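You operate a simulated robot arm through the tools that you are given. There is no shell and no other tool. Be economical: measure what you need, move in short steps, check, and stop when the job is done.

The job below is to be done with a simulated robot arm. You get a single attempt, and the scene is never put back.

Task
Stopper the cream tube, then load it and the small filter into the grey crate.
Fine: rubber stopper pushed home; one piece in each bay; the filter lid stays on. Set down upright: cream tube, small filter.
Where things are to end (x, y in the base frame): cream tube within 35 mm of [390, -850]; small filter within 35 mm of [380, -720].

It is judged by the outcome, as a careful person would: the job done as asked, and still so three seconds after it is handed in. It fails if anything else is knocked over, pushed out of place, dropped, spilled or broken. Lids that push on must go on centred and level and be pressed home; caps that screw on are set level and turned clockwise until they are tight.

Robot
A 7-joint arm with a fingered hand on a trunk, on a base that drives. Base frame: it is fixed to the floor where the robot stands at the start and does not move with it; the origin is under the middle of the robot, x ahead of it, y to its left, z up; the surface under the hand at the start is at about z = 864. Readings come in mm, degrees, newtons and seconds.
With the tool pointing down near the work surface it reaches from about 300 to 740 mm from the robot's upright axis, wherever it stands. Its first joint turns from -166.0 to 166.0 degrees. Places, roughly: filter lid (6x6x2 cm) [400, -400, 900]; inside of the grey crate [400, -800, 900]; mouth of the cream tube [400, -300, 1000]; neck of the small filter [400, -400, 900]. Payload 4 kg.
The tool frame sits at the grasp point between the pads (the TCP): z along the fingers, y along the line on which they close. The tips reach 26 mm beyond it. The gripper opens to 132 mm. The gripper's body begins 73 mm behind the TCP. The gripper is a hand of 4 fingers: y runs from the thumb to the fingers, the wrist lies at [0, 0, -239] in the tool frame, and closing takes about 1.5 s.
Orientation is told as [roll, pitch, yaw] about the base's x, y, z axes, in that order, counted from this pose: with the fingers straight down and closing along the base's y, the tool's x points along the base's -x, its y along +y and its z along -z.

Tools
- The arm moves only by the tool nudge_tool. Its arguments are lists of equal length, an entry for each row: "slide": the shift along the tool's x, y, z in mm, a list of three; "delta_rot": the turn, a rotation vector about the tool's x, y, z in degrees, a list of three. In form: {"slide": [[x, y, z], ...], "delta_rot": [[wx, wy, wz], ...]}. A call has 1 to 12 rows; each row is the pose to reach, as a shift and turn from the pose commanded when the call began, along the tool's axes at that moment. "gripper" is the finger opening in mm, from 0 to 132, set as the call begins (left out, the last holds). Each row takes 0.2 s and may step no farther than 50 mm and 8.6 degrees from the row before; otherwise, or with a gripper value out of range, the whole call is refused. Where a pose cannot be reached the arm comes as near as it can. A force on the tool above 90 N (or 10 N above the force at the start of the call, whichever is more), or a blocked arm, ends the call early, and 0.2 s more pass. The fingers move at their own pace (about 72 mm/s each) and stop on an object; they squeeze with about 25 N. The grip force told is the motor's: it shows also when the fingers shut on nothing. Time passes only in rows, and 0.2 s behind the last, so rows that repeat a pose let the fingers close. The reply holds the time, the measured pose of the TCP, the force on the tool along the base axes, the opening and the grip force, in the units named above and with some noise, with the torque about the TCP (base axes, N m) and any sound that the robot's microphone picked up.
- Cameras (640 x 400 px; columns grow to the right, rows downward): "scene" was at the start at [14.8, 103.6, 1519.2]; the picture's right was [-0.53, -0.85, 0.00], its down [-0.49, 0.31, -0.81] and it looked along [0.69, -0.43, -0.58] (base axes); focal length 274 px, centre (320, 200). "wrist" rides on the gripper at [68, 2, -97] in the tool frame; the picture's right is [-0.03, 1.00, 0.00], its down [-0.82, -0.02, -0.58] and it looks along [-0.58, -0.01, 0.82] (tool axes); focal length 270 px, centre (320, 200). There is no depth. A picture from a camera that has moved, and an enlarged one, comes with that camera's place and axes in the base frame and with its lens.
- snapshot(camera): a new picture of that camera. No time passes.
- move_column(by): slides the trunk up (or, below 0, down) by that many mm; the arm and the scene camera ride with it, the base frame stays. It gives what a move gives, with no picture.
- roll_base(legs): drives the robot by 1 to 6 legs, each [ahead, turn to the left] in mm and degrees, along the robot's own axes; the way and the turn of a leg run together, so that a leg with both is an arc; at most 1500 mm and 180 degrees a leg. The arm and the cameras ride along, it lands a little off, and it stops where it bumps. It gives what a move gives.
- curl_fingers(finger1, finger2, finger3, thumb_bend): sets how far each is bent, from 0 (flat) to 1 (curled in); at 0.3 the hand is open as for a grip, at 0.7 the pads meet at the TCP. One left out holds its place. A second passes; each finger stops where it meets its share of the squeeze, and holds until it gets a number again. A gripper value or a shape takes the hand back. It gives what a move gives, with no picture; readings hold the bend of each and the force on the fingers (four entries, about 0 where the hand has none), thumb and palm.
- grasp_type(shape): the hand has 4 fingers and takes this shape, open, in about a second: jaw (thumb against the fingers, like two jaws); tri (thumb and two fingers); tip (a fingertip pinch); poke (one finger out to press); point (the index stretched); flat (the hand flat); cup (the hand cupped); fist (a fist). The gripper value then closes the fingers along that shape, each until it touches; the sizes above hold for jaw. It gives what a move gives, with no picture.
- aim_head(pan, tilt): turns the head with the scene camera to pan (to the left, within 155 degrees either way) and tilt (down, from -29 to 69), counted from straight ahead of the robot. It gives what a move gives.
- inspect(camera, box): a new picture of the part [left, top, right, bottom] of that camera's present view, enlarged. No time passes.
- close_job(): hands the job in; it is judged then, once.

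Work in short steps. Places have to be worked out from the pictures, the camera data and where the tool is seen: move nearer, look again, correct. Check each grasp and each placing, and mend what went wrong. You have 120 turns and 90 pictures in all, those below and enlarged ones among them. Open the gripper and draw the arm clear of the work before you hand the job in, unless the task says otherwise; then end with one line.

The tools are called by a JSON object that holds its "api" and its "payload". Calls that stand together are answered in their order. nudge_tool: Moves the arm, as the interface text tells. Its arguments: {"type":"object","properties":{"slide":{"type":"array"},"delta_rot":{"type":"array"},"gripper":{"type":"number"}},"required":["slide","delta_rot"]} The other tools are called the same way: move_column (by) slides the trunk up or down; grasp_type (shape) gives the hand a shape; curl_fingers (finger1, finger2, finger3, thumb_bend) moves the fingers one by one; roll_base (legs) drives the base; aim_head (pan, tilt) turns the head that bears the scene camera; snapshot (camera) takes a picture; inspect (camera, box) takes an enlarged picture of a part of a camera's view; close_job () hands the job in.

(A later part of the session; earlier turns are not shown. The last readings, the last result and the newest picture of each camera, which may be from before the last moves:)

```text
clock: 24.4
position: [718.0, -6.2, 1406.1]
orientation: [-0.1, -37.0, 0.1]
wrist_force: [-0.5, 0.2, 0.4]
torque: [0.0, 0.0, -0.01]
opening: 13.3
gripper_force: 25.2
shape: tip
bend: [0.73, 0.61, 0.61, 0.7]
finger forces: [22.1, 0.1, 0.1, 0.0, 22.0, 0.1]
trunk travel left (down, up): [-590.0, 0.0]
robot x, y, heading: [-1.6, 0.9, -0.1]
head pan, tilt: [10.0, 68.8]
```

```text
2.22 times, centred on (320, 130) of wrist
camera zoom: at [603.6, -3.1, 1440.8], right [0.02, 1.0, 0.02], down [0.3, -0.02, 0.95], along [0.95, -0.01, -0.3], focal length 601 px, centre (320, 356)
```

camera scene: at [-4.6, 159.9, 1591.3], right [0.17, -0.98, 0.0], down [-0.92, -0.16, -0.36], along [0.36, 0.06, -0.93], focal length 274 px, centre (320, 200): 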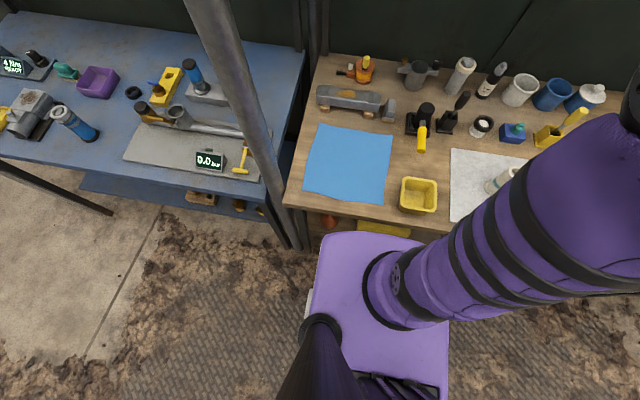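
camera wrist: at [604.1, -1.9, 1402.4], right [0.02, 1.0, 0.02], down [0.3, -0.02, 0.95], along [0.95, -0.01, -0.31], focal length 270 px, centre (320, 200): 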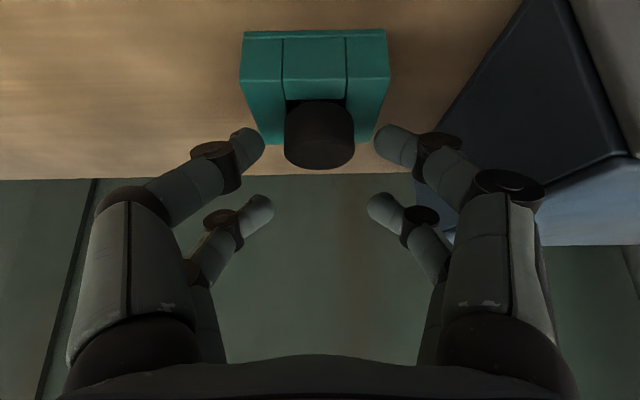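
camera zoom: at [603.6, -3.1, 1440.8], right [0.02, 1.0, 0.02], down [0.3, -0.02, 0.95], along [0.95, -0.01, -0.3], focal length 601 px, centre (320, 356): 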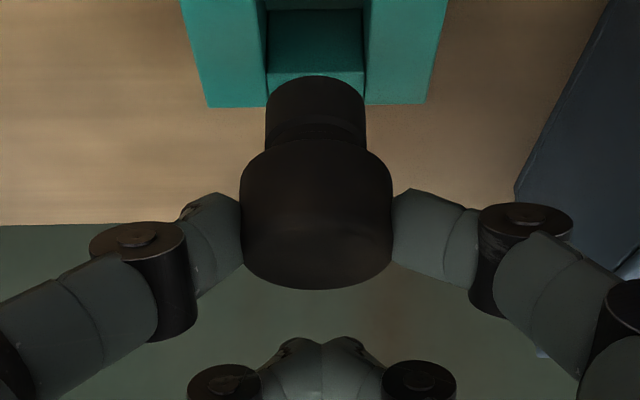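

The plug is clear of the nest. I draw straight back away from the shelf.

{"api": "nudge_tool", "payload": {"slide": [[36, 0, -30], [72, 0, -60], [108, 0, -90], [144, 0, -120], [180, 0, -145], [205, 0, -160]], "delta_rot": [[0, 0, 0], [0, 0, 0], [0, 0, 0], [0, 0, 0], [0, 0, 0], [0, 0, 0]]}}

{"api": "aim_head", "payload": {"pan": -35, "tilt": 50}}

{"api": "snapshot", "payload": {"camera": "scene"}}

```text
clock: 25.8
position: [453.5, -5.7, 1408.6]
orientation: [0.0, -36.9, -0.1]
wrist_force: [-0.4, 0.0, 0.3]
torque: [0.0, -0.05, -0.03]
opening: 13.1
gripper_force: 25.2
shape: tip
bend: [0.73, 0.61, 0.61, 0.7]
finger forces: [22.0, 0.0, 0.1, 0.0, 21.9, 0.1]
trunk travel left (down, up): [-590.0, 0.0]
robot x, y, heading: [2.6, 0.8, -0.2]
head pan, tilt: [10.0, 68.8]
```

```text
clock: 26.9
position: [455.6, -6.0, 1408.3]
orientation: [0.0, -37.0, 0.0]
wrist_force: [-0.7, 0.0, 0.3]
torque: [0.0, 0.0, -0.03]
opening: 13.3
gripper_force: 24.9
shape: tip
bend: [0.73, 0.61, 0.61, 0.7]
finger forces: [22.0, 0.1, 0.0, 0.1, 21.9, 0.0]
trunk travel left (down, up): [-590.0, 0.0]
robot x, y, heading: [-0.8, -4.5, 0.0]
head pan, tilt: [-35.0, 50.0]
```

```text
49 pictures are left
camera scene: at [3.4, 106.1, 1613.2], right [-0.57, -0.82, 0.0], down [-0.63, 0.44, -0.64], along [0.53, -0.37, -0.77], focal length 274 px, centre (320, 200)
```

scene: 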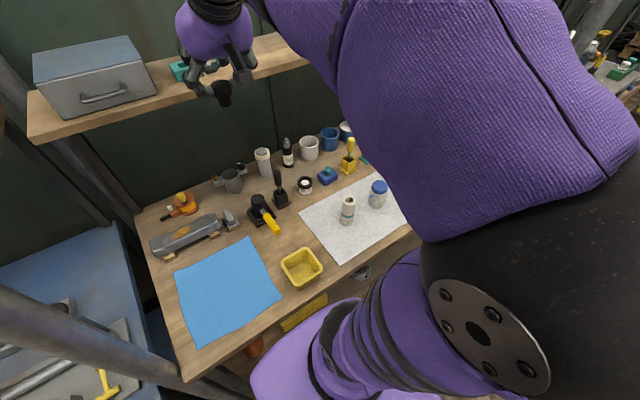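

I zoom on the tube and filter to fix their positions from here.

{"api": "inspect", "payload": {"camera": "scene", "box": [320, 160, 416, 220]}}

{"api": "inspect", "payload": {"camera": "scene", "box": [160, 40, 280, 115]}}

```text
6.67 times, centred on (368, 190) of scene
camera zoom: at [3.4, 106.1, 1613.2], right [-0.57, -0.82, 0.0], down [-0.63, 0.44, -0.64], along [0.53, -0.37, -0.77], focal length 1827 px, centre (0, 267)
```

zoom: 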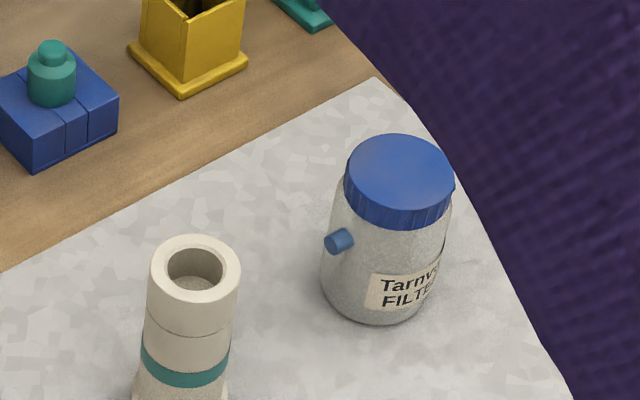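

```text
5.33 times, centred on (220, 78) of scene
camera zoom: at [3.4, 106.1, 1613.2], right [-0.57, -0.82, 0.0], down [-0.63, 0.44, -0.64], along [0.53, -0.37, -0.77], focal length 1462 px, centre (853, 853)
```

zoom: 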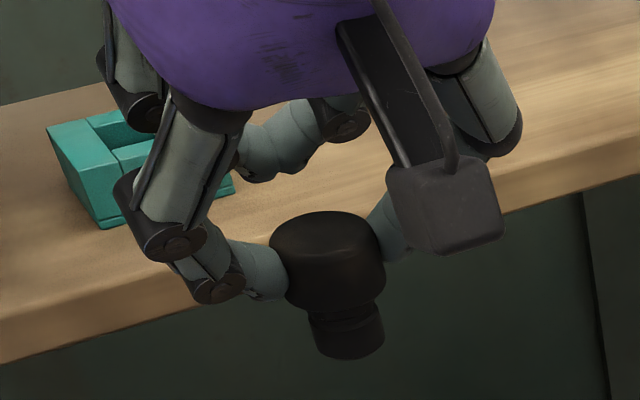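

Tube mouth fixed at ≈[387, -269, 980] (two views agree), filter lid ≈[388, -394, 965]; in the hand, the plug axis is ~5 mm behind TCP, its bottom 54 mm below. I lower the trunk and move above the mouth.

{"api": "move_column", "payload": {"by": -115}}

{"api": "nudge_tool", "payload": {"slide": [[21, -33, 15], [43, -66, 30], [64, -98, 45], [86, -131, 61], [107, -164, 76], [128, -196, 91], [150, -229, 106], [171, -262, 121]], "delta_rot": [[0, 0, 0], [0, 0, 0], [0, 0, 0], [0, 0, 0], [0, 0, 0], [0, 0, 0], [0, 0, 0], [0, 0, 0]]}}

{"api": "snapshot", "payload": {"camera": "wrist"}}

{"api": "snapshot", "payload": {"camera": "scene"}}

```text
clock: 28.3
position: [455.5, -6.0, 1293.4]
orientation: [0.1, -37.0, 0.0]
wrist_force: [-0.2, -0.8, -0.8]
torque: [0.02, -0.01, 0.01]
opening: 13.0
gripper_force: 25.4
shape: tip
bend: [0.73, 0.61, 0.61, 0.7]
finger forces: [22.0, 0.0, 0.1, 0.0, 21.9, 0.0]
trunk travel left (down, up): [-475.0, 115.0]
robot x, y, heading: [-2.5, -0.4, -0.0]
head pan, tilt: [-35.0, 50.0]
```

```text
clock: 30.1
position: [390.7, -268.4, 1094.1]
orientation: [0.0, -37.0, 0.1]
wrist_force: [-0.4, -0.4, -0.1]
torque: [-0.05, -0.02, -0.01]
opening: 13.1
gripper_force: 24.8
shape: tip
bend: [0.73, 0.61, 0.61, 0.7]
finger forces: [22.1, 0.0, 0.1, 0.0, 22.2, 0.0]
trunk travel left (down, up): [-475.0, 115.0]
robot x, y, heading: [1.8, 0.7, 0.1]
head pan, tilt: [-35.0, 50.0]
```

```text
46 pictures are left
camera wrist: at [277.8, -264.9, 1130.7], right [0.02, 1.0, 0.01], down [0.3, -0.02, 0.95], along [0.95, -0.01, -0.3], focal length 270 px, centre (320, 200)
```

wrist: 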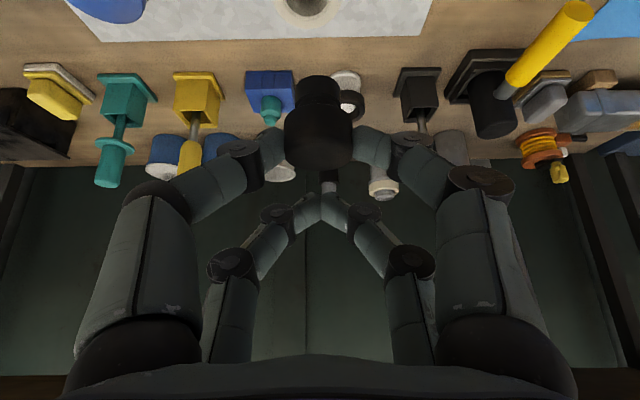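

```text
45 pictures are left
camera scene: at [3.3, 105.8, 1498.2], right [-0.57, -0.82, 0.0], down [-0.63, 0.44, -0.64], along [0.53, -0.37, -0.77], focal length 274 px, centre (320, 200)
```

scene: 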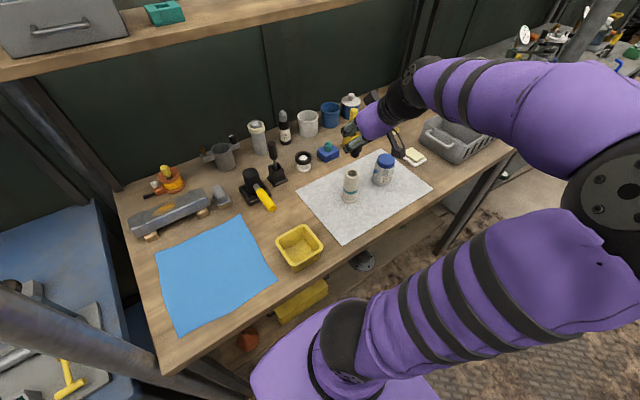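

I zoom the scene view to compare plug and mouth.

{"api": "inspect", "payload": {"camera": "scene", "box": [312, 120, 408, 210]}}

```text
4.44 times, centred on (360, 165) of scene
camera zoom: at [3.3, 105.8, 1498.2], right [-0.57, -0.82, 0.0], down [-0.63, 0.44, -0.64], along [0.53, -0.37, -0.77], focal length 1218 px, centre (142, 356)
```

zoom: 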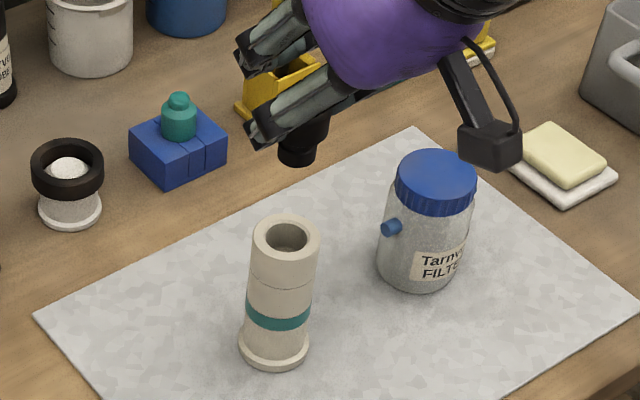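

Plug bottom (≈[387, -268.7]) lies right over the mouth (≈[387, -268]). I lower 50 mm and check.

{"api": "nudge_tool", "payload": {"slide": [[15, 0.5, 20], [30, 0.5, 40]], "delta_rot": [[0, 0, 0], [0, 0, 0]]}}

{"api": "inspect", "payload": {"camera": "scene", "box": [320, 140, 400, 215]}}

{"api": "inspect", "payload": {"camera": "wrist", "box": [220, 0, 420, 180]}}

```text
clock: 30.7
position: [392.6, -267.3, 1044.8]
orientation: [-0.1, -37.0, 0.0]
wrist_force: [0.7, -0.6, 0.1]
torque: [0.01, 0.01, 0.01]
opening: 13.3
gripper_force: 25.3
shape: tip
bend: [0.73, 0.61, 0.61, 0.7]
finger forces: [22.0, 0.0, 0.0, 0.0, 22.0, 0.1]
trunk travel left (down, up): [-475.0, 115.0]
robot x, y, heading: [1.0, -2.7, -0.1]
head pan, tilt: [-35.0, 50.0]
```

```text
5.33 times, centred on (360, 178) of scene
camera zoom: at [3.3, 105.8, 1498.2], right [-0.57, -0.82, 0.0], down [-0.63, 0.44, -0.64], along [0.53, -0.37, -0.77], focal length 1462 px, centre (107, 320)
```

zoom: 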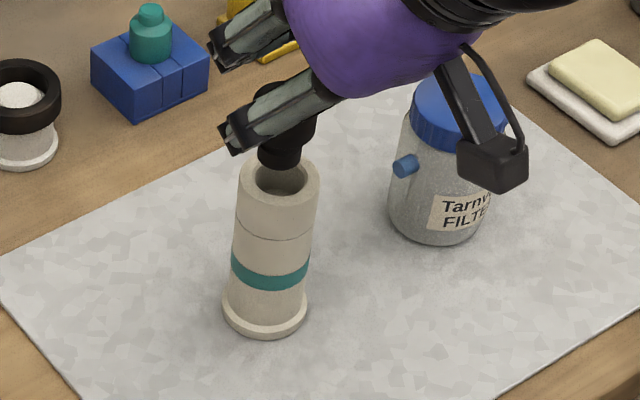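

```text
2.22 times, centred on (320, 90) of wrist
camera zoom: at [279.6, -264.4, 1080.3], right [0.02, 1.0, 0.02], down [0.3, -0.02, 0.95], along [0.95, -0.01, -0.3], focal length 601 px, centre (320, 444)
```

zoom: 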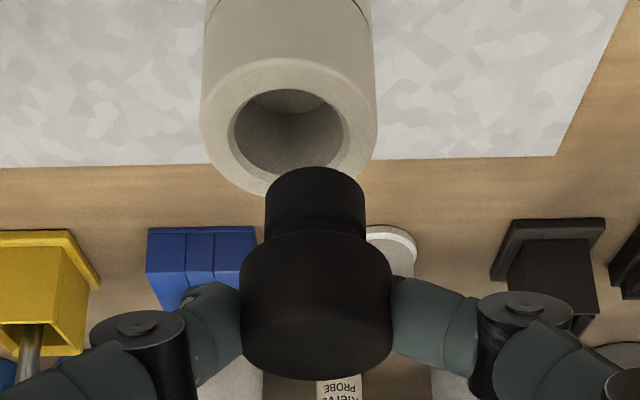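

The wrist view shows the plug ~5.5 mm too far +y; the scene suggests it's also a few mm short in x. I shift -5.5 y and +4 x at this height, and recheck.

{"api": "nudge_tool", "payload": {"slide": [[-3.2, -5.5, 2.4], [-3.2, -5.5, 2.4]], "delta_rot": [[0, 0, 0], [0, 0, 0]]}}

{"api": "inspect", "payload": {"camera": "scene", "box": [330, 150, 378, 195]}}

{"api": "inspect", "payload": {"camera": "wrist", "box": [220, 0, 420, 180]}}

```text
clock: 31.3
position: [395.7, -272.0, 1044.6]
orientation: [0.0, -37.0, 0.0]
wrist_force: [0.2, -0.1, 0.5]
torque: [0.02, 0.0, 0.0]
opening: 13.1
gripper_force: 25.5
shape: tip
bend: [0.73, 0.61, 0.61, 0.7]
finger forces: [22.0, 0.1, 0.0, 0.1, 22.0, 0.0]
trunk travel left (down, up): [-475.0, 115.0]
robot x, y, heading: [0.6, 3.2, 0.1]
head pan, tilt: [-35.0, 50.0]
```

```text
8.89 times, centred on (354, 172) of scene
camera zoom: at [3.4, 105.8, 1498.2], right [-0.57, -0.82, 0.0], down [-0.63, 0.44, -0.64], along [0.53, -0.37, -0.77], focal length 2436 px, centre (18, 444)
```

zoom: 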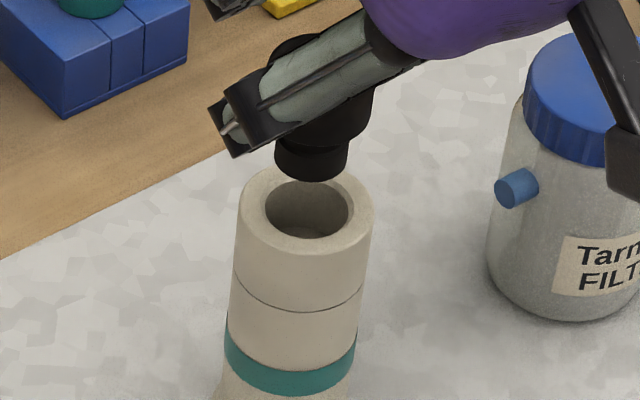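

```text
2.22 times, centred on (320, 90) of wrist
camera zoom: at [283.3, -269.5, 1080.2], right [0.02, 1.0, 0.01], down [0.3, -0.02, 0.95], along [0.95, -0.01, -0.3], focal length 601 px, centre (320, 444)
```

zoom: 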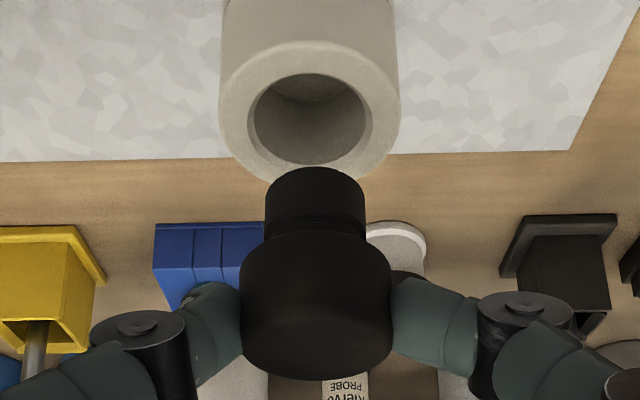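

Now nearly aligned: ~1 mm more in -y needed; gap to the mouth ≈ 25 mm (mouth z≈966). I correct and descend 20 mm.

{"api": "nudge_tool", "payload": {"slide": [[6, -1, 8], [12, -1, 16]], "delta_rot": [[0, 0, 0], [0, 0, 0]]}}

{"api": "inspect", "payload": {"camera": "scene", "box": [330, 150, 378, 195]}}

{"api": "inspect", "payload": {"camera": "wrist", "box": [220, 0, 420, 180]}}

```text
clock: 31.9
position: [396.7, -272.7, 1025.3]
orientation: [0.0, -37.0, -0.1]
wrist_force: [-0.3, 0.6, -0.4]
torque: [-0.03, -0.04, 0.0]
opening: 12.9
gripper_force: 25.4
shape: tip
bend: [0.73, 0.61, 0.61, 0.7]
finger forces: [22.0, 0.0, 0.1, 0.1, 22.0, 0.1]
trunk travel left (down, up): [-475.0, 115.0]
robot x, y, heading: [4.4, 2.7, 0.2]
head pan, tilt: [-35.0, 50.0]
```

```text
8.89 times, centred on (354, 172) of scene
camera zoom: at [3.3, 105.8, 1498.2], right [-0.57, -0.82, 0.0], down [-0.63, 0.44, -0.64], along [0.53, -0.37, -0.77], focal length 2436 px, centre (18, 444)
```

zoom: 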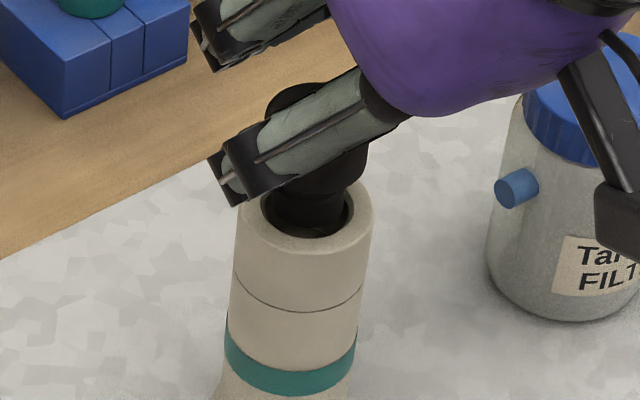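

```text
2.22 times, centred on (320, 90) of wrist
camera zoom: at [283.1, -270.5, 1060.6], right [0.02, 1.0, 0.02], down [0.3, -0.02, 0.95], along [0.95, -0.01, -0.3], focal length 601 px, centre (320, 444)
```

zoom: 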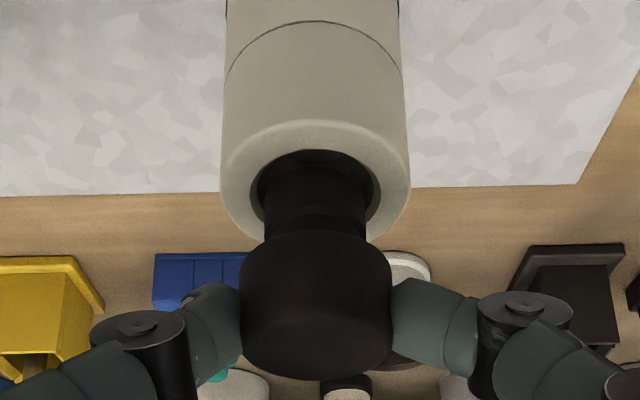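

Plug is centred in the mouth in both views. I lower gently 8 mm.

{"api": "nudge_tool", "payload": {"slide": [[2.4, 0, 3.2], [4.8, 0, 6.4]], "delta_rot": [[0, 0, 0], [0, 0, 0]]}}

{"api": "inspect", "payload": {"camera": "scene", "box": [330, 150, 378, 195]}}

```text
clock: 32.5
position: [395.6, -274.4, 1016.4]
orientation: [0.0, -37.0, 0.0]
wrist_force: [0.6, 0.5, -0.2]
torque: [0.02, -0.02, -0.02]
opening: 13.5
gripper_force: 25.0
shape: tip
bend: [0.73, 0.61, 0.61, 0.7]
finger forces: [22.0, 0.1, 0.0, 0.0, 21.9, 0.0]
trunk travel left (down, up): [-475.0, 115.0]
robot x, y, heading: [-1.1, -2.7, -0.3]
head pan, tilt: [-35.0, 50.0]
```

```text
8.89 times, centred on (354, 172) of scene
camera zoom: at [3.3, 105.9, 1498.2], right [-0.57, -0.82, 0.0], down [-0.63, 0.44, -0.64], along [0.53, -0.37, -0.77], focal length 2436 px, centre (18, 444)
```

zoom: 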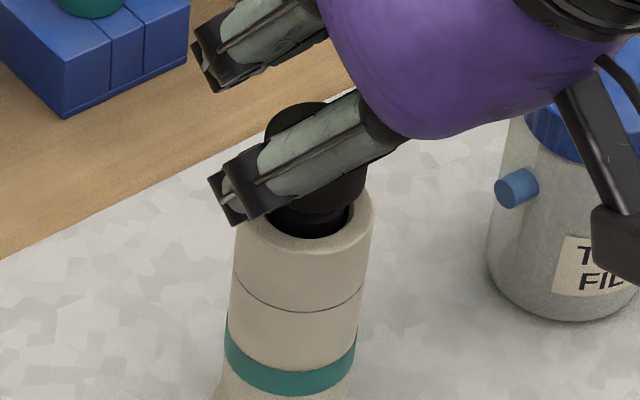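

No contact force yet and well centred; continue lowering in small steps.

{"api": "nudge_tool", "payload": {"slide": [[1.5, 0, 2], [3, 0, 4], [4.2, 0, 5.6]], "delta_rot": [[0, 0, 0], [0, 0, 0], [0, 0, 0]]}}

```text
clock: 33.3
position: [395.7, -273.8, 1009.3]
orientation: [0.0, -36.9, 0.0]
wrist_force: [0.2, 0.9, -0.5]
torque: [-0.02, 0.01, 0.0]
opening: 13.0
gripper_force: 25.2
shape: tip
bend: [0.73, 0.61, 0.61, 0.7]
finger forces: [22.0, 0.0, 0.0, 0.0, 22.0, 0.0]
trunk travel left (down, up): [-475.0, 115.0]
robot x, y, heading: [1.3, 0.0, -0.0]
head pan, tilt: [-35.0, 50.0]
```

Still free; a few mm more.

{"api": "nudge_tool", "payload": {"slide": [[1.2, 0, 1.6], [2.4, 0, 3.2], [3.6, 0, 4.8]], "delta_rot": [[0, 0, 0], [0, 0, 0], [0, 0, 0]]}}

{"api": "inspect", "payload": {"camera": "scene", "box": [330, 150, 378, 195]}}

{"api": "inspect", "payload": {"camera": "wrist", "box": [220, 0, 420, 180]}}

```text
clock: 34.1
position: [395.7, -272.8, 1004.7]
orientation: [-0.1, -37.3, 0.1]
wrist_force: [-1.5, -0.6, 13.6]
torque: [-0.04, 0.11, -0.03]
opening: 13.8
gripper_force: 25.2
shape: tip
bend: [0.74, 0.61, 0.61, 0.7]
finger forces: [24.9, 0.0, 0.0, 0.0, 25.7, 0.0]
trunk travel left (down, up): [-475.0, 115.0]
robot x, y, heading: [-3.6, -3.8, 0.0]
head pan, tilt: [-35.0, 50.0]
```

```text
8.89 times, centred on (354, 172) of scene
camera zoom: at [2.4, 106.3, 1498.4], right [-0.57, -0.82, 0.0], down [-0.63, 0.44, -0.64], along [0.53, -0.37, -0.77], focal length 2436 px, centre (18, 444)
```

zoom: 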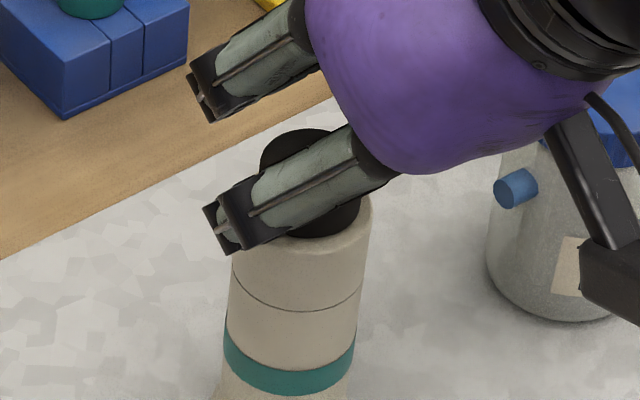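

```text
2.22 times, centred on (320, 90) of wrist
camera zoom: at [282.8, -270.5, 1040.7], right [0.02, 1.0, 0.01], down [0.3, -0.02, 0.95], along [0.95, -0.02, -0.3], focal length 601 px, centre (320, 444)
```

zoom: 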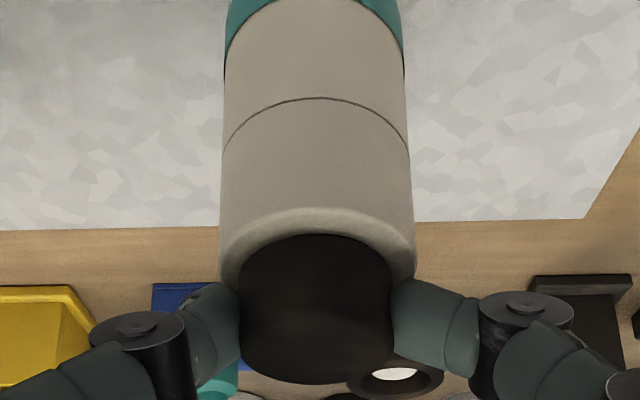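

Contact (13.6 N) with the head nearly at the rim. I press a little more while held.

{"api": "nudge_tool", "payload": {"slide": [[0.9, 0, 1.2], [1.8, 0, 2.4], [1.8, 0, 2.4]], "delta_rot": [[0, 0, 0], [0, 0, 0], [0, 0, 0]]}}

```text
clock: 34.9
position: [396.4, -272.4, 1004.3]
orientation: [-0.2, -37.3, 0.1]
wrist_force: [0.5, -0.5, 34.4]
torque: [0.01, 0.13, -0.14]
opening: 14.9
gripper_force: 25.5
shape: tip
bend: [0.74, 0.61, 0.61, 0.71]
finger forces: [29.7, 0.1, 0.0, 0.0, 29.8, 0.0]
trunk travel left (down, up): [-475.0, 115.0]
robot x, y, heading: [-2.9, 2.2, 0.3]
head pan, tilt: [-35.0, 50.0]
```

It's stiff now. I ease off, open, and retreat up to look at how it's seated.

{"api": "nudge_tool", "payload": {"slide": [[-1.8, 0, -2.4], [-1.8, 0, -2.4], [-1.8, 0, -2.4], [-1.8, 0, -2.4], [-1.8, 0, -2.4]], "delta_rot": [[0, 0, 0], [0, 0, 0], [0, 0, 0], [0, 0, 0], [0, 0, 0]], "gripper": 55}}

{"api": "nudge_tool", "payload": {"slide": [[-15, 0, -25], [-40, 0, -65], [-60, 0, -105]], "delta_rot": [[0, 0, 0], [0, 0, 0], [0, 0, 0]]}}

{"api": "inspect", "payload": {"camera": "scene", "box": [330, 150, 378, 195]}}

{"api": "snapshot", "payload": {"camera": "wrist"}}

```text
clock: 36.1
position: [395.0, -274.7, 1003.1]
orientation: [-0.1, -37.0, 0.0]
wrist_force: [0.6, 0.4, -0.4]
torque: [-0.03, 0.01, -0.03]
opening: 54.5
gripper_force: 0.1
shape: tip
bend: [0.73, 0.73, 0.73, 0.7]
finger forces: [0.1, 0.0, 0.0, 0.1, 0.0, 0.0]
trunk travel left (down, up): [-475.0, 115.0]
robot x, y, heading: [-2.2, 1.6, -0.2]
head pan, tilt: [-35.0, 50.0]
```

```text
clock: 36.9
position: [381.0, -273.0, 1123.4]
orientation: [0.1, -37.0, 0.0]
wrist_force: [-0.5, 0.5, -0.6]
torque: [0.0, -0.02, -0.02]
opening: 54.6
gripper_force: 0.1
shape: tip
bend: [0.73, 0.73, 0.73, 0.7]
finger forces: [0.0, 0.0, 0.0, 0.1, 0.1, 0.1]
trunk travel left (down, up): [-475.0, 115.0]
robot x, y, heading: [-0.7, 1.5, 0.2]
head pan, tilt: [-35.0, 50.0]
```

```text
8.89 times, centred on (354, 172) of scene
camera zoom: at [3.3, 105.9, 1498.2], right [-0.57, -0.82, 0.0], down [-0.63, 0.44, -0.64], along [0.53, -0.37, -0.77], focal length 2436 px, centre (18, 444)
```

zoom: 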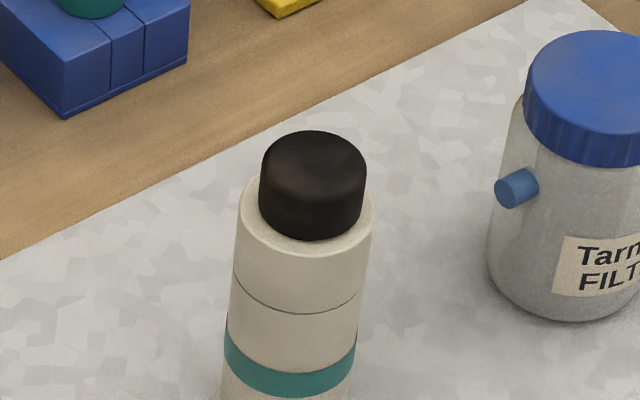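

```text
33 pictures are left
camera wrist: at [268.0, -271.3, 1159.9], right [0.02, 1.0, 0.02], down [0.3, -0.02, 0.95], along [0.95, -0.01, -0.31], focal length 270 px, centre (320, 200)
```

wrist: 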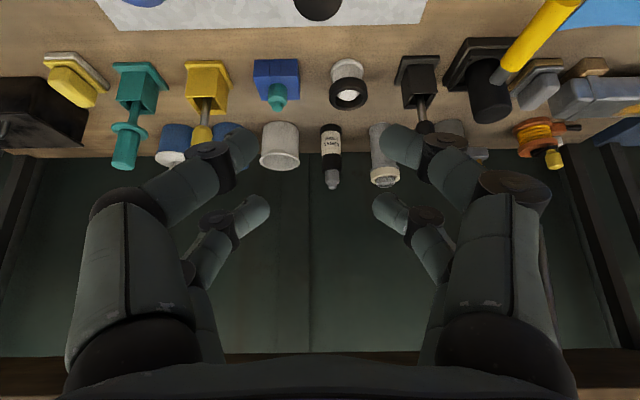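

The plug sits straight with only a slight gap possible. I set the jaw shape, straighten the hand to vertical, and close the fingers to press from above.

{"api": "nudge_tool", "payload": {"slide": [[-3, 0, 0], [-5, 0, 0], [-7, 0, 3], [-8, 0, 5], [-8, 0, 6]], "delta_rot": [[0, 7.4, 0], [0, 14.8, 0], [0, 22.2, 0], [0, 29.6, 0], [0, 37, 0]]}}

{"api": "grasp_type", "payload": {"shape": "jaw"}}

{"api": "nudge_tool", "payload": {"slide": [[0, 0, 0], [0, 0, 0], [0, 0, 0], [0, 0, 0], [0, 0, 0], [0, 0, 0], [0, 0, 0], [0, 0, 0]], "delta_rot": [[0, 0, 0], [0, 0, 0], [0, 0, 0], [0, 0, 0], [0, 0, 0], [0, 0, 0], [0, 0, 0], [0, 0, 0]], "gripper": 0}}

{"api": "snapshot", "payload": {"camera": "wrist"}}

```text
clock: 38.1
position: [389.9, -273.8, 1123.6]
orientation: [0.0, 0.1, 0.0]
wrist_force: [0.0, 0.4, -0.4]
torque: [0.0, 0.01, -0.01]
opening: 54.6
gripper_force: 0.1
shape: tip
bend: [0.73, 0.73, 0.73, 0.7]
finger forces: [0.0, 0.1, 0.0, 0.1, 0.0, 0.1]
trunk travel left (down, up): [-475.0, 115.0]
robot x, y, heading: [4.5, -1.4, 0.1]
head pan, tilt: [-35.0, 50.0]
```

```text
clock: 39.0
position: [390.9, -274.2, 1123.0]
orientation: [0.0, 0.0, 0.0]
wrist_force: [0.2, -0.2, -0.8]
torque: [-0.01, 0.01, -0.05]
opening: 131.7
gripper_force: 0.1
shape: jaw
bend: [0.3, 0.3, 0.3, 0.3]
finger forces: [0.1, 0.1, 0.1, 0.1, 0.0, 0.0]
trunk travel left (down, up): [-475.0, 115.0]
robot x, y, heading: [0.6, 0.9, 0.3]
head pan, tilt: [-35.0, 50.0]
```

```text
clock: 40.8
position: [390.5, -272.6, 1124.0]
orientation: [0.0, 0.0, 0.0]
wrist_force: [-0.5, -0.3, 0.7]
torque: [0.01, 0.03, -0.01]
opening: 0.0
gripper_force: 25.5
shape: jaw
bend: [0.62, 0.63, 0.63, 0.7]
finger forces: [0.0, 0.0, 0.0, 0.0, 0.1, 0.0]
trunk travel left (down, up): [-475.0, 115.0]
robot x, y, heading: [-0.4, 0.9, 0.0]
head pan, tilt: [-35.0, 50.0]
```

```text
32 pictures are left
camera wrist: at [321.8, -271.2, 1219.8], right [0.03, 1.0, 0.0], down [0.82, -0.02, 0.58], along [0.58, -0.01, -0.82], focal length 270 px, centre (320, 200)
```

wrist: 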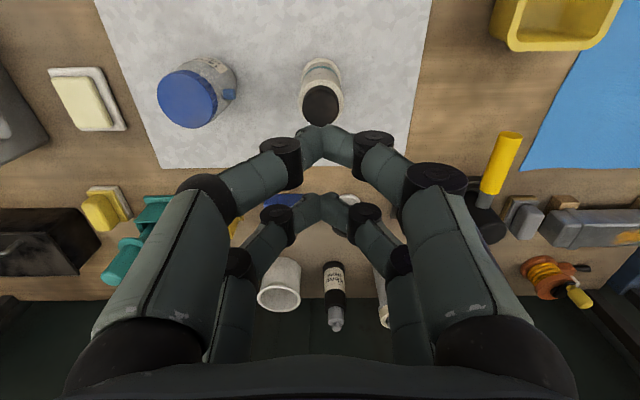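

Stopper top at ≈[389, -271, 985]. I descend with closed fingers to just above it, then press slowly until force builds.

{"api": "nudge_tool", "payload": {"slide": [[1.5, 1, 45], [1.5, 1, 90], [1.5, 1, 100], [1.5, 1, 105], [1.5, 1, 109], [1.5, 1, 112], [1.5, 1, 115], [1.5, 1, 117]], "delta_rot": [[0, 0, 0], [0, 0, 0], [0, 0, 0], [0, 0, 0], [0, 0, 0], [0, 0, 0], [0, 0, 0], [0, 0, 0]]}}

```text
clock: 42.6
position: [388.6, -271.7, 1012.0]
orientation: [-0.2, -0.7, 0.1]
wrist_force: [1.1, -3.0, 70.5]
torque: [-0.18, -1.05, -0.02]
opening: 0.0
gripper_force: 25.1
shape: jaw
bend: [0.62, 0.71, 0.72, 0.7]
finger forces: [0.0, 52.2, 59.2, 0.0, 0.0, 0.1]
trunk travel left (down, up): [-475.0, 115.0]
robot x, y, heading: [3.4, 0.8, -0.1]
head pan, tilt: [-35.0, 50.0]
```

70 N, but torque shows the push is ~15 mm off-centre (+x). I lift, shift so the contacting pair is centred on the plug, and press again.

{"api": "nudge_tool", "payload": {"slide": [[0, 0, -20], [8, 0, -25], [16, 0, -25], [16, 0, -15], [16, 0, -8], [16, 0, -3], [16, 0, 0], [16, 0, 2]], "delta_rot": [[0, 0, 0], [0, 0, 0], [0, 0, 0], [0, 0, 0], [0, 0, 0], [0, 0, 0], [0, 0, 0], [0, 0, 0]]}}

```text
clock: 44.4
position: [372.3, -272.3, 1009.3]
orientation: [-0.3, -0.8, -0.1]
wrist_force: [-7.8, -2.6, 83.5]
torque: [-0.19, -1.13, -0.08]
opening: 0.2
gripper_force: 25.2
shape: jaw
bend: [0.62, 0.73, 0.73, 0.7]
finger forces: [0.0, 60.3, 67.1, 0.0, 0.0, 0.0]
trunk travel left (down, up): [-475.0, 115.0]
robot x, y, heading: [4.1, -2.5, 0.0]
head pan, tilt: [-35.0, 50.0]
```

Pressed centrally with 83 N. I lift away and inspect.

{"api": "nudge_tool", "payload": {"slide": [[0, 0, -40], [0, 0, -85], [10, 0, -120], [30, 0, -120]], "delta_rot": [[0, 0, 0], [0, 0, 0], [0, 0, 0], [0, 0, 0]], "gripper": 132}}

{"api": "inspect", "payload": {"camera": "scene", "box": [330, 150, 378, 195]}}

{"api": "snapshot", "payload": {"camera": "wrist"}}

```text
clock: 45.4
position: [340.6, -273.0, 1124.0]
orientation: [0.1, 0.0, 0.0]
wrist_force: [0.5, 0.9, 0.3]
torque: [-0.01, 0.01, 0.02]
opening: 131.9
gripper_force: 0.0
shape: jaw
bend: [0.3, 0.3, 0.3, 0.3]
finger forces: [0.0, 0.0, 0.0, 0.0, 0.0, 0.0]
trunk travel left (down, up): [-475.0, 115.0]
robot x, y, heading: [0.6, 2.7, -0.3]
head pan, tilt: [-35.0, 50.0]
```

```text
8.89 times, centred on (354, 172) of scene
camera zoom: at [3.3, 106.1, 1498.1], right [-0.57, -0.82, 0.0], down [-0.63, 0.44, -0.64], along [0.53, -0.37, -0.77], focal length 2436 px, centre (18, 444)
```

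zoom: 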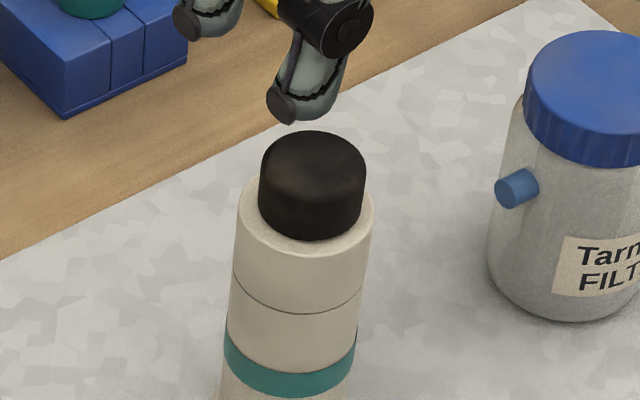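

```text
30 pictures are left
camera wrist: at [273.2, -270.4, 1220.1], right [0.03, 1.0, 0.0], down [0.82, -0.02, 0.58], along [0.58, -0.01, -0.82], focal length 270 px, centre (320, 200)
```

wrist: 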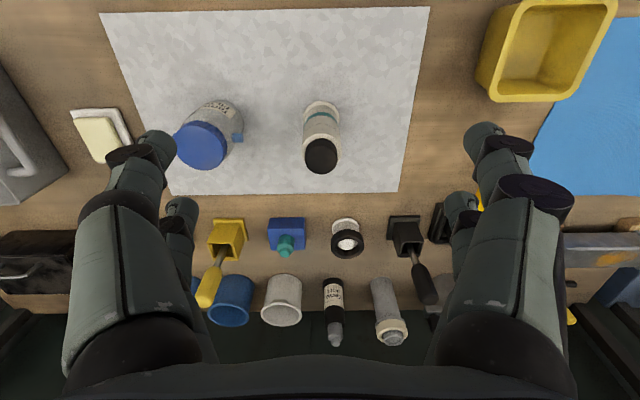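

The plug head sits flush and level on the rim (unchanged under 83 N) — home. The crate is out of reach from here, so I drive: back 150, turn right 90°, ahead 550, from where tube, filter and crate should all be reachable. First I raise the arm.

{"api": "nudge_tool", "payload": {"slide": [[20, 0, -40], [20, 0, -80]], "delta_rot": [[0, 0, 0], [0, 0, 0]]}}

{"api": "roll_base", "payload": {"legs": [[-150, 0], [0, -90], [540, 0]]}}

{"api": "aim_head", "payload": {"pan": 75, "tilt": 40}}

{"api": "snapshot", "payload": {"camera": "scene"}}

```text
clock: 46.0
position: [322.2, -274.4, 1204.8]
orientation: [0.0, 0.0, 0.0]
wrist_force: [0.0, 0.1, 0.1]
torque: [0.01, -0.03, 0.01]
opening: 131.8
gripper_force: 0.1
shape: jaw
bend: [0.3, 0.3, 0.3, 0.3]
finger forces: [0.0, 0.0, 0.0, 0.0, 0.0, 0.0]
trunk travel left (down, up): [-475.0, 115.0]
robot x, y, heading: [1.8, 0.3, -0.0]
head pan, tilt: [-35.0, 50.0]
```

```text
clock: 54.3
position: [-428.0, -853.8, 1203.6]
orientation: [0.0, 0.0, -90.4]
wrist_force: [-0.1, 0.5, 0.1]
torque: [-0.01, 0.04, -0.01]
opening: 131.8
gripper_force: 0.0
shape: jaw
bend: [0.3, 0.3, 0.3, 0.3]
finger forces: [0.0, 0.0, 0.0, 0.1, 0.0, 0.0]
trunk travel left (down, up): [-475.0, 115.0]
robot x, y, heading: [-148.8, -531.4, -90.3]
head pan, tilt: [-35.0, 50.0]
```

```text
clock: 56.2
position: [-427.9, -853.9, 1203.5]
orientation: [0.0, 0.0, -90.3]
wrist_force: [0.4, 0.6, -0.2]
torque: [-0.01, -0.01, 0.01]
opening: 131.9
gripper_force: 0.1
shape: jaw
bend: [0.3, 0.3, 0.3, 0.3]
finger forces: [0.1, 0.0, 0.0, 0.1, 0.0, 0.0]
trunk travel left (down, up): [-475.0, 115.0]
robot x, y, heading: [-150.5, -531.3, -90.0]
head pan, tilt: [75.0, 40.0]
```

```text
29 pictures are left
camera scene: at [84.0, -499.3, 1512.4], right [-0.27, -0.96, 0.0], down [-0.62, 0.17, -0.77], along [0.74, -0.2, -0.64], focal length 274 px, centre (320, 200)
```

scene: 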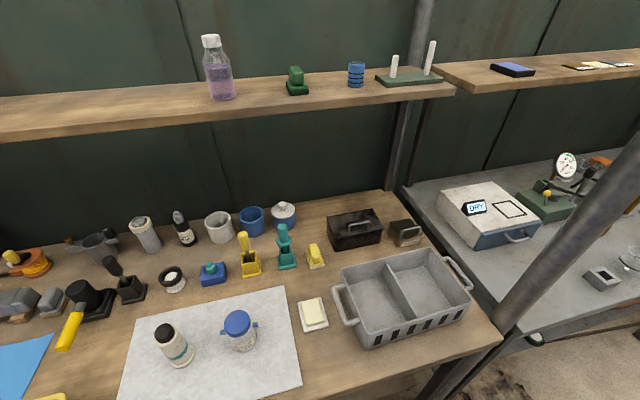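

Excellent unobstructed view. I zoom the crate and the two pieces.

{"api": "inspect", "payload": {"camera": "scene", "box": [320, 240, 488, 345]}}

{"api": "inspect", "payload": {"camera": "scene", "box": [130, 290, 290, 390]}}

```text
3.81 times, centred on (404, 292) of scene
camera zoom: at [84.0, -499.3, 1512.4], right [-0.27, -0.96, 0.0], down [-0.62, 0.17, -0.77], along [0.74, -0.2, -0.64], focal length 1044 px, centre (0, -152)
```

zoom: 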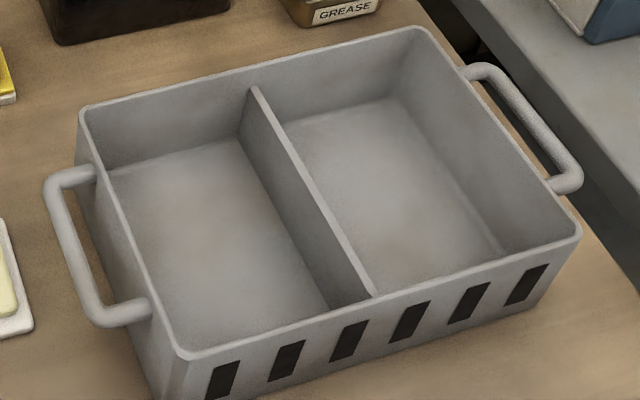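

```text
4.00 times, centred on (210, 340) of scene
camera zoom: at [84.0, -499.3, 1512.4], right [-0.27, -0.96, 0.0], down [-0.62, 0.17, -0.77], along [0.74, -0.2, -0.64], focal length 1096 px, centre (760, -360)
```

zoom: 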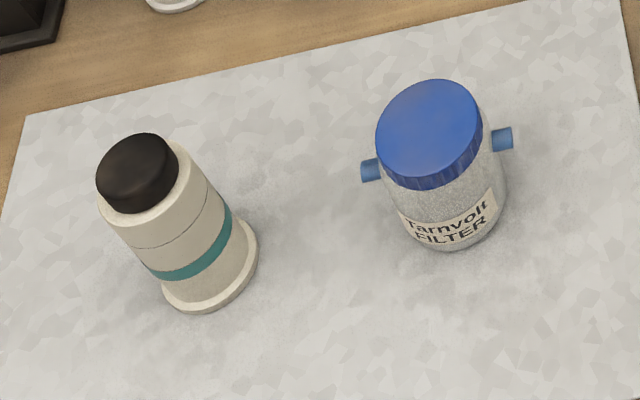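

Both bays ≈115 × 155 mm; crate x 300–465, y −660…−905. Tube ≈[391, -274], filter ≈[390, -403] with side nubs along y, so I'll grip along x. I pull the arm in a bit and turn the base back to face the bench so the arm sweeps round clear.

{"api": "nudge_tool", "payload": {"slide": [[25, 20, 0], [48, 40, 0]], "delta_rot": [[0, 0, 0], [0, 0, 0]]}}

{"api": "roll_base", "payload": {"legs": [[0, 90]]}}

```text
clock: 56.8
position: [-388.5, -806.8, 1203.3]
orientation: [0.0, 0.1, -90.5]
wrist_force: [-0.1, -0.3, -0.5]
torque: [-0.01, -0.03, -0.01]
opening: 131.9
gripper_force: 0.0
shape: jaw
bend: [0.3, 0.3, 0.3, 0.3]
finger forces: [0.1, 0.0, 0.0, 0.0, 0.0, 0.0]
trunk travel left (down, up): [-475.0, 115.0]
robot x, y, heading: [-149.8, -529.2, -90.3]
head pan, tilt: [75.0, 40.0]
```

```text
clock: 61.4
position: [117.5, -777.3, 1203.8]
orientation: [0.0, -0.1, -2.0]
wrist_force: [0.0, -0.5, -0.1]
torque: [-0.01, 0.01, 0.02]
opening: 131.9
gripper_force: 0.0
shape: jaw
bend: [0.3, 0.3, 0.3, 0.3]
finger forces: [0.0, 0.0, 0.1, 0.0, 0.0, 0.1]
trunk travel left (down, up): [-475.0, 115.0]
robot x, y, heading: [-149.7, -529.7, -1.6]
head pan, tilt: [75.0, 40.0]
```

I move above the tube at z≈1110 while yawing the hand by −88° so it closes along x.

{"api": "nudge_tool", "payload": {"slide": [[-21.3, 42.7, 7.8], [-42.7, 85.3, 15.7], [-64, 128, 23.5], [-85.3, 170.7, 31.3], [-106.6, 213.3, 39.2], [-128, 256, 47], [-149.3, 298.7, 54.8], [-170.6, 341.3, 62.7], [-192, 384, 70.5], [-213.3, 426.7, 78.3], [-234.6, 469.3, 86.2], [-255.9, 512, 94]], "delta_rot": [[0, 0, 7.33], [0, 0, 14.67], [0, 0, 22], [0, 0, 29.3], [0, 0, 36.7], [0, 0, 44], [0, 0, 51.3], [0, 0, 58.7], [0, 0, 66], [0, 0, 73.3], [0, 0, 80.7], [0, 0, 88]]}}

{"api": "snapshot", "payload": {"camera": "wrist"}}

```text
clock: 64.0
position: [390.2, -277.3, 1111.1]
orientation: [0.0, 0.1, -90.0]
wrist_force: [0.0, 0.7, -0.1]
torque: [0.01, 0.0, 0.02]
opening: 132.1
gripper_force: 0.0
shape: jaw
bend: [0.3, 0.3, 0.3, 0.3]
finger forces: [0.0, 0.1, 0.0, 0.0, 0.0, 0.0]
trunk travel left (down, up): [-475.0, 115.0]
robot x, y, heading: [-154.1, -531.4, -1.8]
head pan, tilt: [75.0, 40.0]
```

```text
26 pictures are left
camera wrist: at [391.3, -206.2, 1207.9], right [1.0, -0.02, 0.0], down [-0.02, -0.82, 0.58], along [-0.01, -0.58, -0.82], focal length 270 px, centre (320, 200)
```

wrist: 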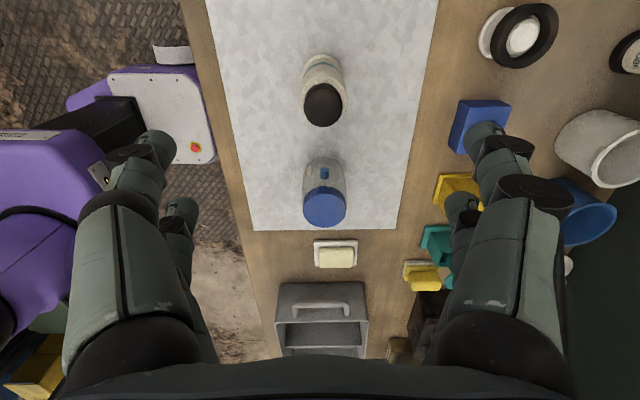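

Stopper seen at ≈[394, -270.5]. I shift +3.5 x, +6.5 y, and lower to z≈930 for the tube grip.

{"api": "nudge_tool", "payload": {"slide": [[6.5, 3.5, 0], [6.5, 3.5, 45], [6.5, 3.5, 90], [6.5, 3.5, 135], [6.5, 3.5, 165], [6.5, 3.5, 180]], "delta_rot": [[0, 0, 0], [0, 0, 0], [0, 0, 0], [0, 0, 0], [0, 0, 0], [0, 0, 0]], "gripper": 100}}

{"api": "snapshot", "payload": {"camera": "wrist"}}

```text
clock: 65.4
position: [394.6, -268.5, 930.4]
orientation: [0.1, 0.0, -89.9]
wrist_force: [0.2, -0.3, 0.6]
torque: [-0.03, 0.0, 0.0]
opening: 100.3
gripper_force: 0.2
shape: jaw
bend: [0.63, 0.63, 0.63, 0.5]
finger forces: [0.0, 0.1, 0.1, 0.1, 0.0, 0.0]
trunk travel left (down, up): [-475.0, 115.0]
robot x, y, heading: [-150.4, -535.5, -1.9]
head pan, tilt: [75.0, 40.0]
```

```text
25 pictures are left
camera wrist: at [395.9, -198.9, 1026.7], right [1.0, -0.02, 0.0], down [-0.02, -0.82, 0.58], along [-0.01, -0.58, -0.82], focal length 270 px, centre (320, 200)
```

wrist: 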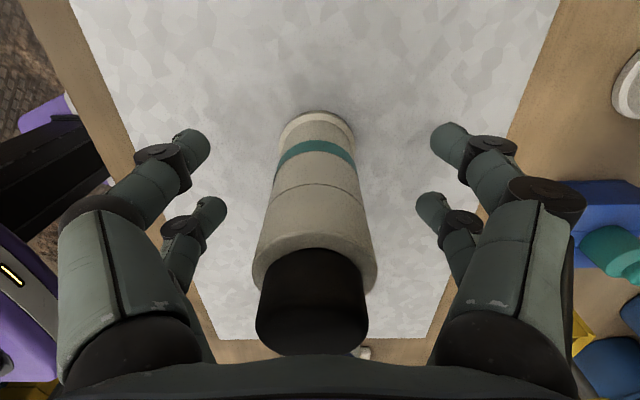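

Tube is centred between the fingers. I close the grip.

{"api": "nudge_tool", "payload": {"slide": [[0, 0, 0], [0, 0, 0], [0, 0, 0], [0, 0, 0], [0, 0, 0], [0, 0, 0]], "delta_rot": [[0, 0, 0], [0, 0, 0], [0, 0, 0], [0, 0, 0], [0, 0, 0], [0, 0, 0]], "gripper": 25}}

{"api": "nudge_tool", "payload": {"slide": [[0, 0, -10], [0, 0, -25]], "delta_rot": [[0, 0, 0], [0, 0, 0]]}}

{"api": "snapshot", "payload": {"camera": "wrist"}}

```text
clock: 66.8
position: [394.2, -268.8, 930.8]
orientation: [0.0, 0.0, -89.9]
wrist_force: [-0.9, -0.1, -1.1]
torque: [0.01, -0.05, 0.01]
opening: 23.2
gripper_force: 24.7
shape: jaw
bend: [0.73, 0.73, 0.73, 0.71]
finger forces: [22.4, 25.8, 27.3, 0.0, 19.0, 0.0]
trunk travel left (down, up): [-475.0, 115.0]
robot x, y, heading: [-145.4, -533.5, -1.9]
head pan, tilt: [75.0, 40.0]
```

```text
clock: 67.4
position: [393.8, -267.5, 955.5]
orientation: [0.0, 0.1, -89.9]
wrist_force: [-0.4, 1.0, -1.0]
torque: [-0.02, 0.0, 0.04]
opening: 22.7
gripper_force: 24.7
shape: jaw
bend: [0.73, 0.73, 0.73, 0.71]
finger forces: [23.2, 26.3, 27.4, 0.0, 18.7, 0.0]
trunk travel left (down, up): [-475.0, 115.0]
robot x, y, heading: [-151.7, -534.1, -1.9]
head pan, tilt: [75.0, 40.0]
```

```text
24 pictures are left
camera wrist: at [395.7, -199.0, 1052.4], right [1.0, -0.02, 0.0], down [-0.02, -0.82, 0.58], along [-0.01, -0.58, -0.82], focal length 270 px, centre (320, 200)
```

wrist: 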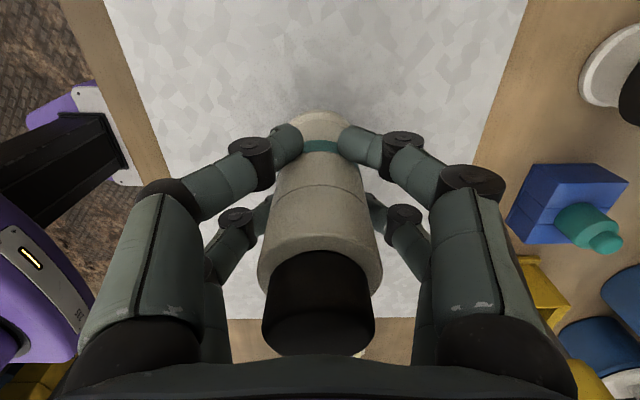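

Tube held and lifted. I raise to z≈1085 then carry it over to the far bay.

{"api": "nudge_tool", "payload": {"slide": [[0, 0, -45], [0, 0, -90], [0, 0, -130]], "delta_rot": [[0, 0, 0], [0, 0, 0], [0, 0, 0]]}}

{"api": "nudge_tool", "payload": {"slide": [[-48, 0, 0], [-97, -1, 0], [-145, -1, 0], [-194, -1, 0], [-242, -2, 0], [-291, -2, 0], [-339, -2, 0], [-388, -3, 0], [-436, -3, 0], [-485, -3, 0], [-533, -4, 0], [-580, -4, 0]], "delta_rot": [[0, 0, 0], [0, 0, 0], [0, 0, 0], [0, 0, 0], [0, 0, 0], [0, 0, 0], [0, 0, 0], [0, 0, 0], [0, 0, 0], [0, 0, 0], [0, 0, 0], [0, 0, 0]]}}

{"api": "snapshot", "payload": {"camera": "wrist"}}

{"api": "aim_head", "payload": {"pan": -25, "tilt": 45}}

{"api": "snapshot", "payload": {"camera": "scene"}}

```text
clock: 68.2
position: [394.0, -265.1, 1085.0]
orientation: [0.0, 0.0, -89.9]
wrist_force: [-0.9, 0.2, -0.5]
torque: [-0.03, 0.01, 0.02]
opening: 22.6
gripper_force: 25.6
shape: jaw
bend: [0.73, 0.73, 0.73, 0.71]
finger forces: [24.0, 26.8, 28.0, 0.0, 19.2, 0.1]
trunk travel left (down, up): [-475.0, 115.0]
robot x, y, heading: [-148.1, -531.6, -1.8]
head pan, tilt: [75.0, 40.0]
```

```text
clock: 70.8
position: [389.7, -847.0, 1085.3]
orientation: [0.0, 0.0, -89.9]
wrist_force: [0.7, -0.8, -1.2]
torque: [0.01, -0.02, -0.02]
opening: 22.4
gripper_force: 25.8
shape: jaw
bend: [0.73, 0.73, 0.73, 0.71]
finger forces: [25.8, 28.0, 28.3, 0.0, 19.5, 0.1]
trunk travel left (down, up): [-475.0, 115.0]
robot x, y, heading: [-150.3, -534.0, -1.9]
head pan, tilt: [75.0, 40.0]
```

```text
23 pictures are left
camera wrist: at [392.1, -777.4, 1180.9], right [1.0, -0.02, 0.0], down [-0.02, -0.82, 0.58], along [-0.01, -0.58, -0.82], focal length 270 px, centre (320, 200)
```

wrist: 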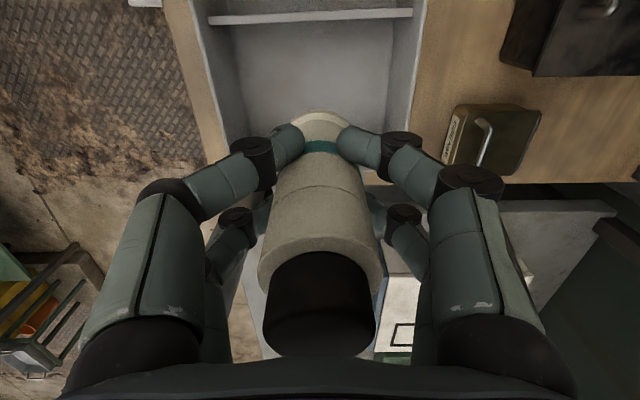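

```text
clock: 72.5
position: [390.1, -845.2, 1084.2]
orientation: [0.1, 0.0, -89.9]
wrist_force: [0.8, -0.8, -1.3]
torque: [0.05, -0.01, 0.0]
opening: 22.0
gripper_force: 24.9
shape: jaw
bend: [0.73, 0.73, 0.73, 0.71]
finger forces: [25.7, 27.9, 28.3, 0.0, 19.5, 0.0]
trunk travel left (down, up): [-475.0, 115.0]
robot x, y, heading: [-149.4, -535.2, -1.7]
head pan, tilt: [-25.0, 45.0]
```

```text
22 pictures are left
camera scene: at [-133.2, -417.7, 1505.1], right [-0.45, -0.89, 0.0], down [-0.63, 0.32, -0.71], along [0.63, -0.32, -0.71], focal length 274 px, centre (320, 200)
```

scene: 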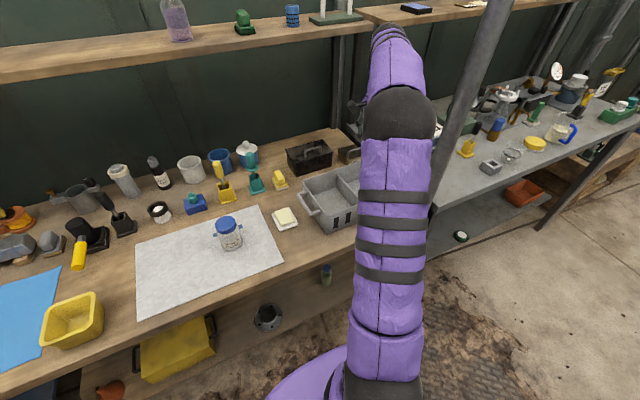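

Tube hangs upright over the centre of the far bay. I lower it: quickly to z≈965, then in small steps till contact.

{"api": "nudge_tool", "payload": {"slide": [[-3, 0, 45], [-3, 0, 90], [-3, 0, 115], [-3, 0, 125], [-3, 0, 132], [-3, 0, 137]], "delta_rot": [[0, 0, 0], [0, 0, 0], [0, 0, 0], [0, 0, 0], [0, 0, 0], [0, 0, 0]]}}

```text
clock: 73.9
position: [390.2, -849.1, 947.2]
orientation: [0.1, 0.0, -89.8]
wrist_force: [1.1, -0.5, -1.8]
torque: [-0.03, 0.03, 0.0]
opening: 21.9
gripper_force: 25.1
shape: jaw
bend: [0.73, 0.73, 0.73, 0.71]
finger forces: [26.1, 28.2, 28.5, 0.0, 19.7, 0.1]
trunk travel left (down, up): [-475.0, 115.0]
robot x, y, heading: [-150.5, -533.3, -1.8]
head pan, tilt: [-25.0, 45.0]
```

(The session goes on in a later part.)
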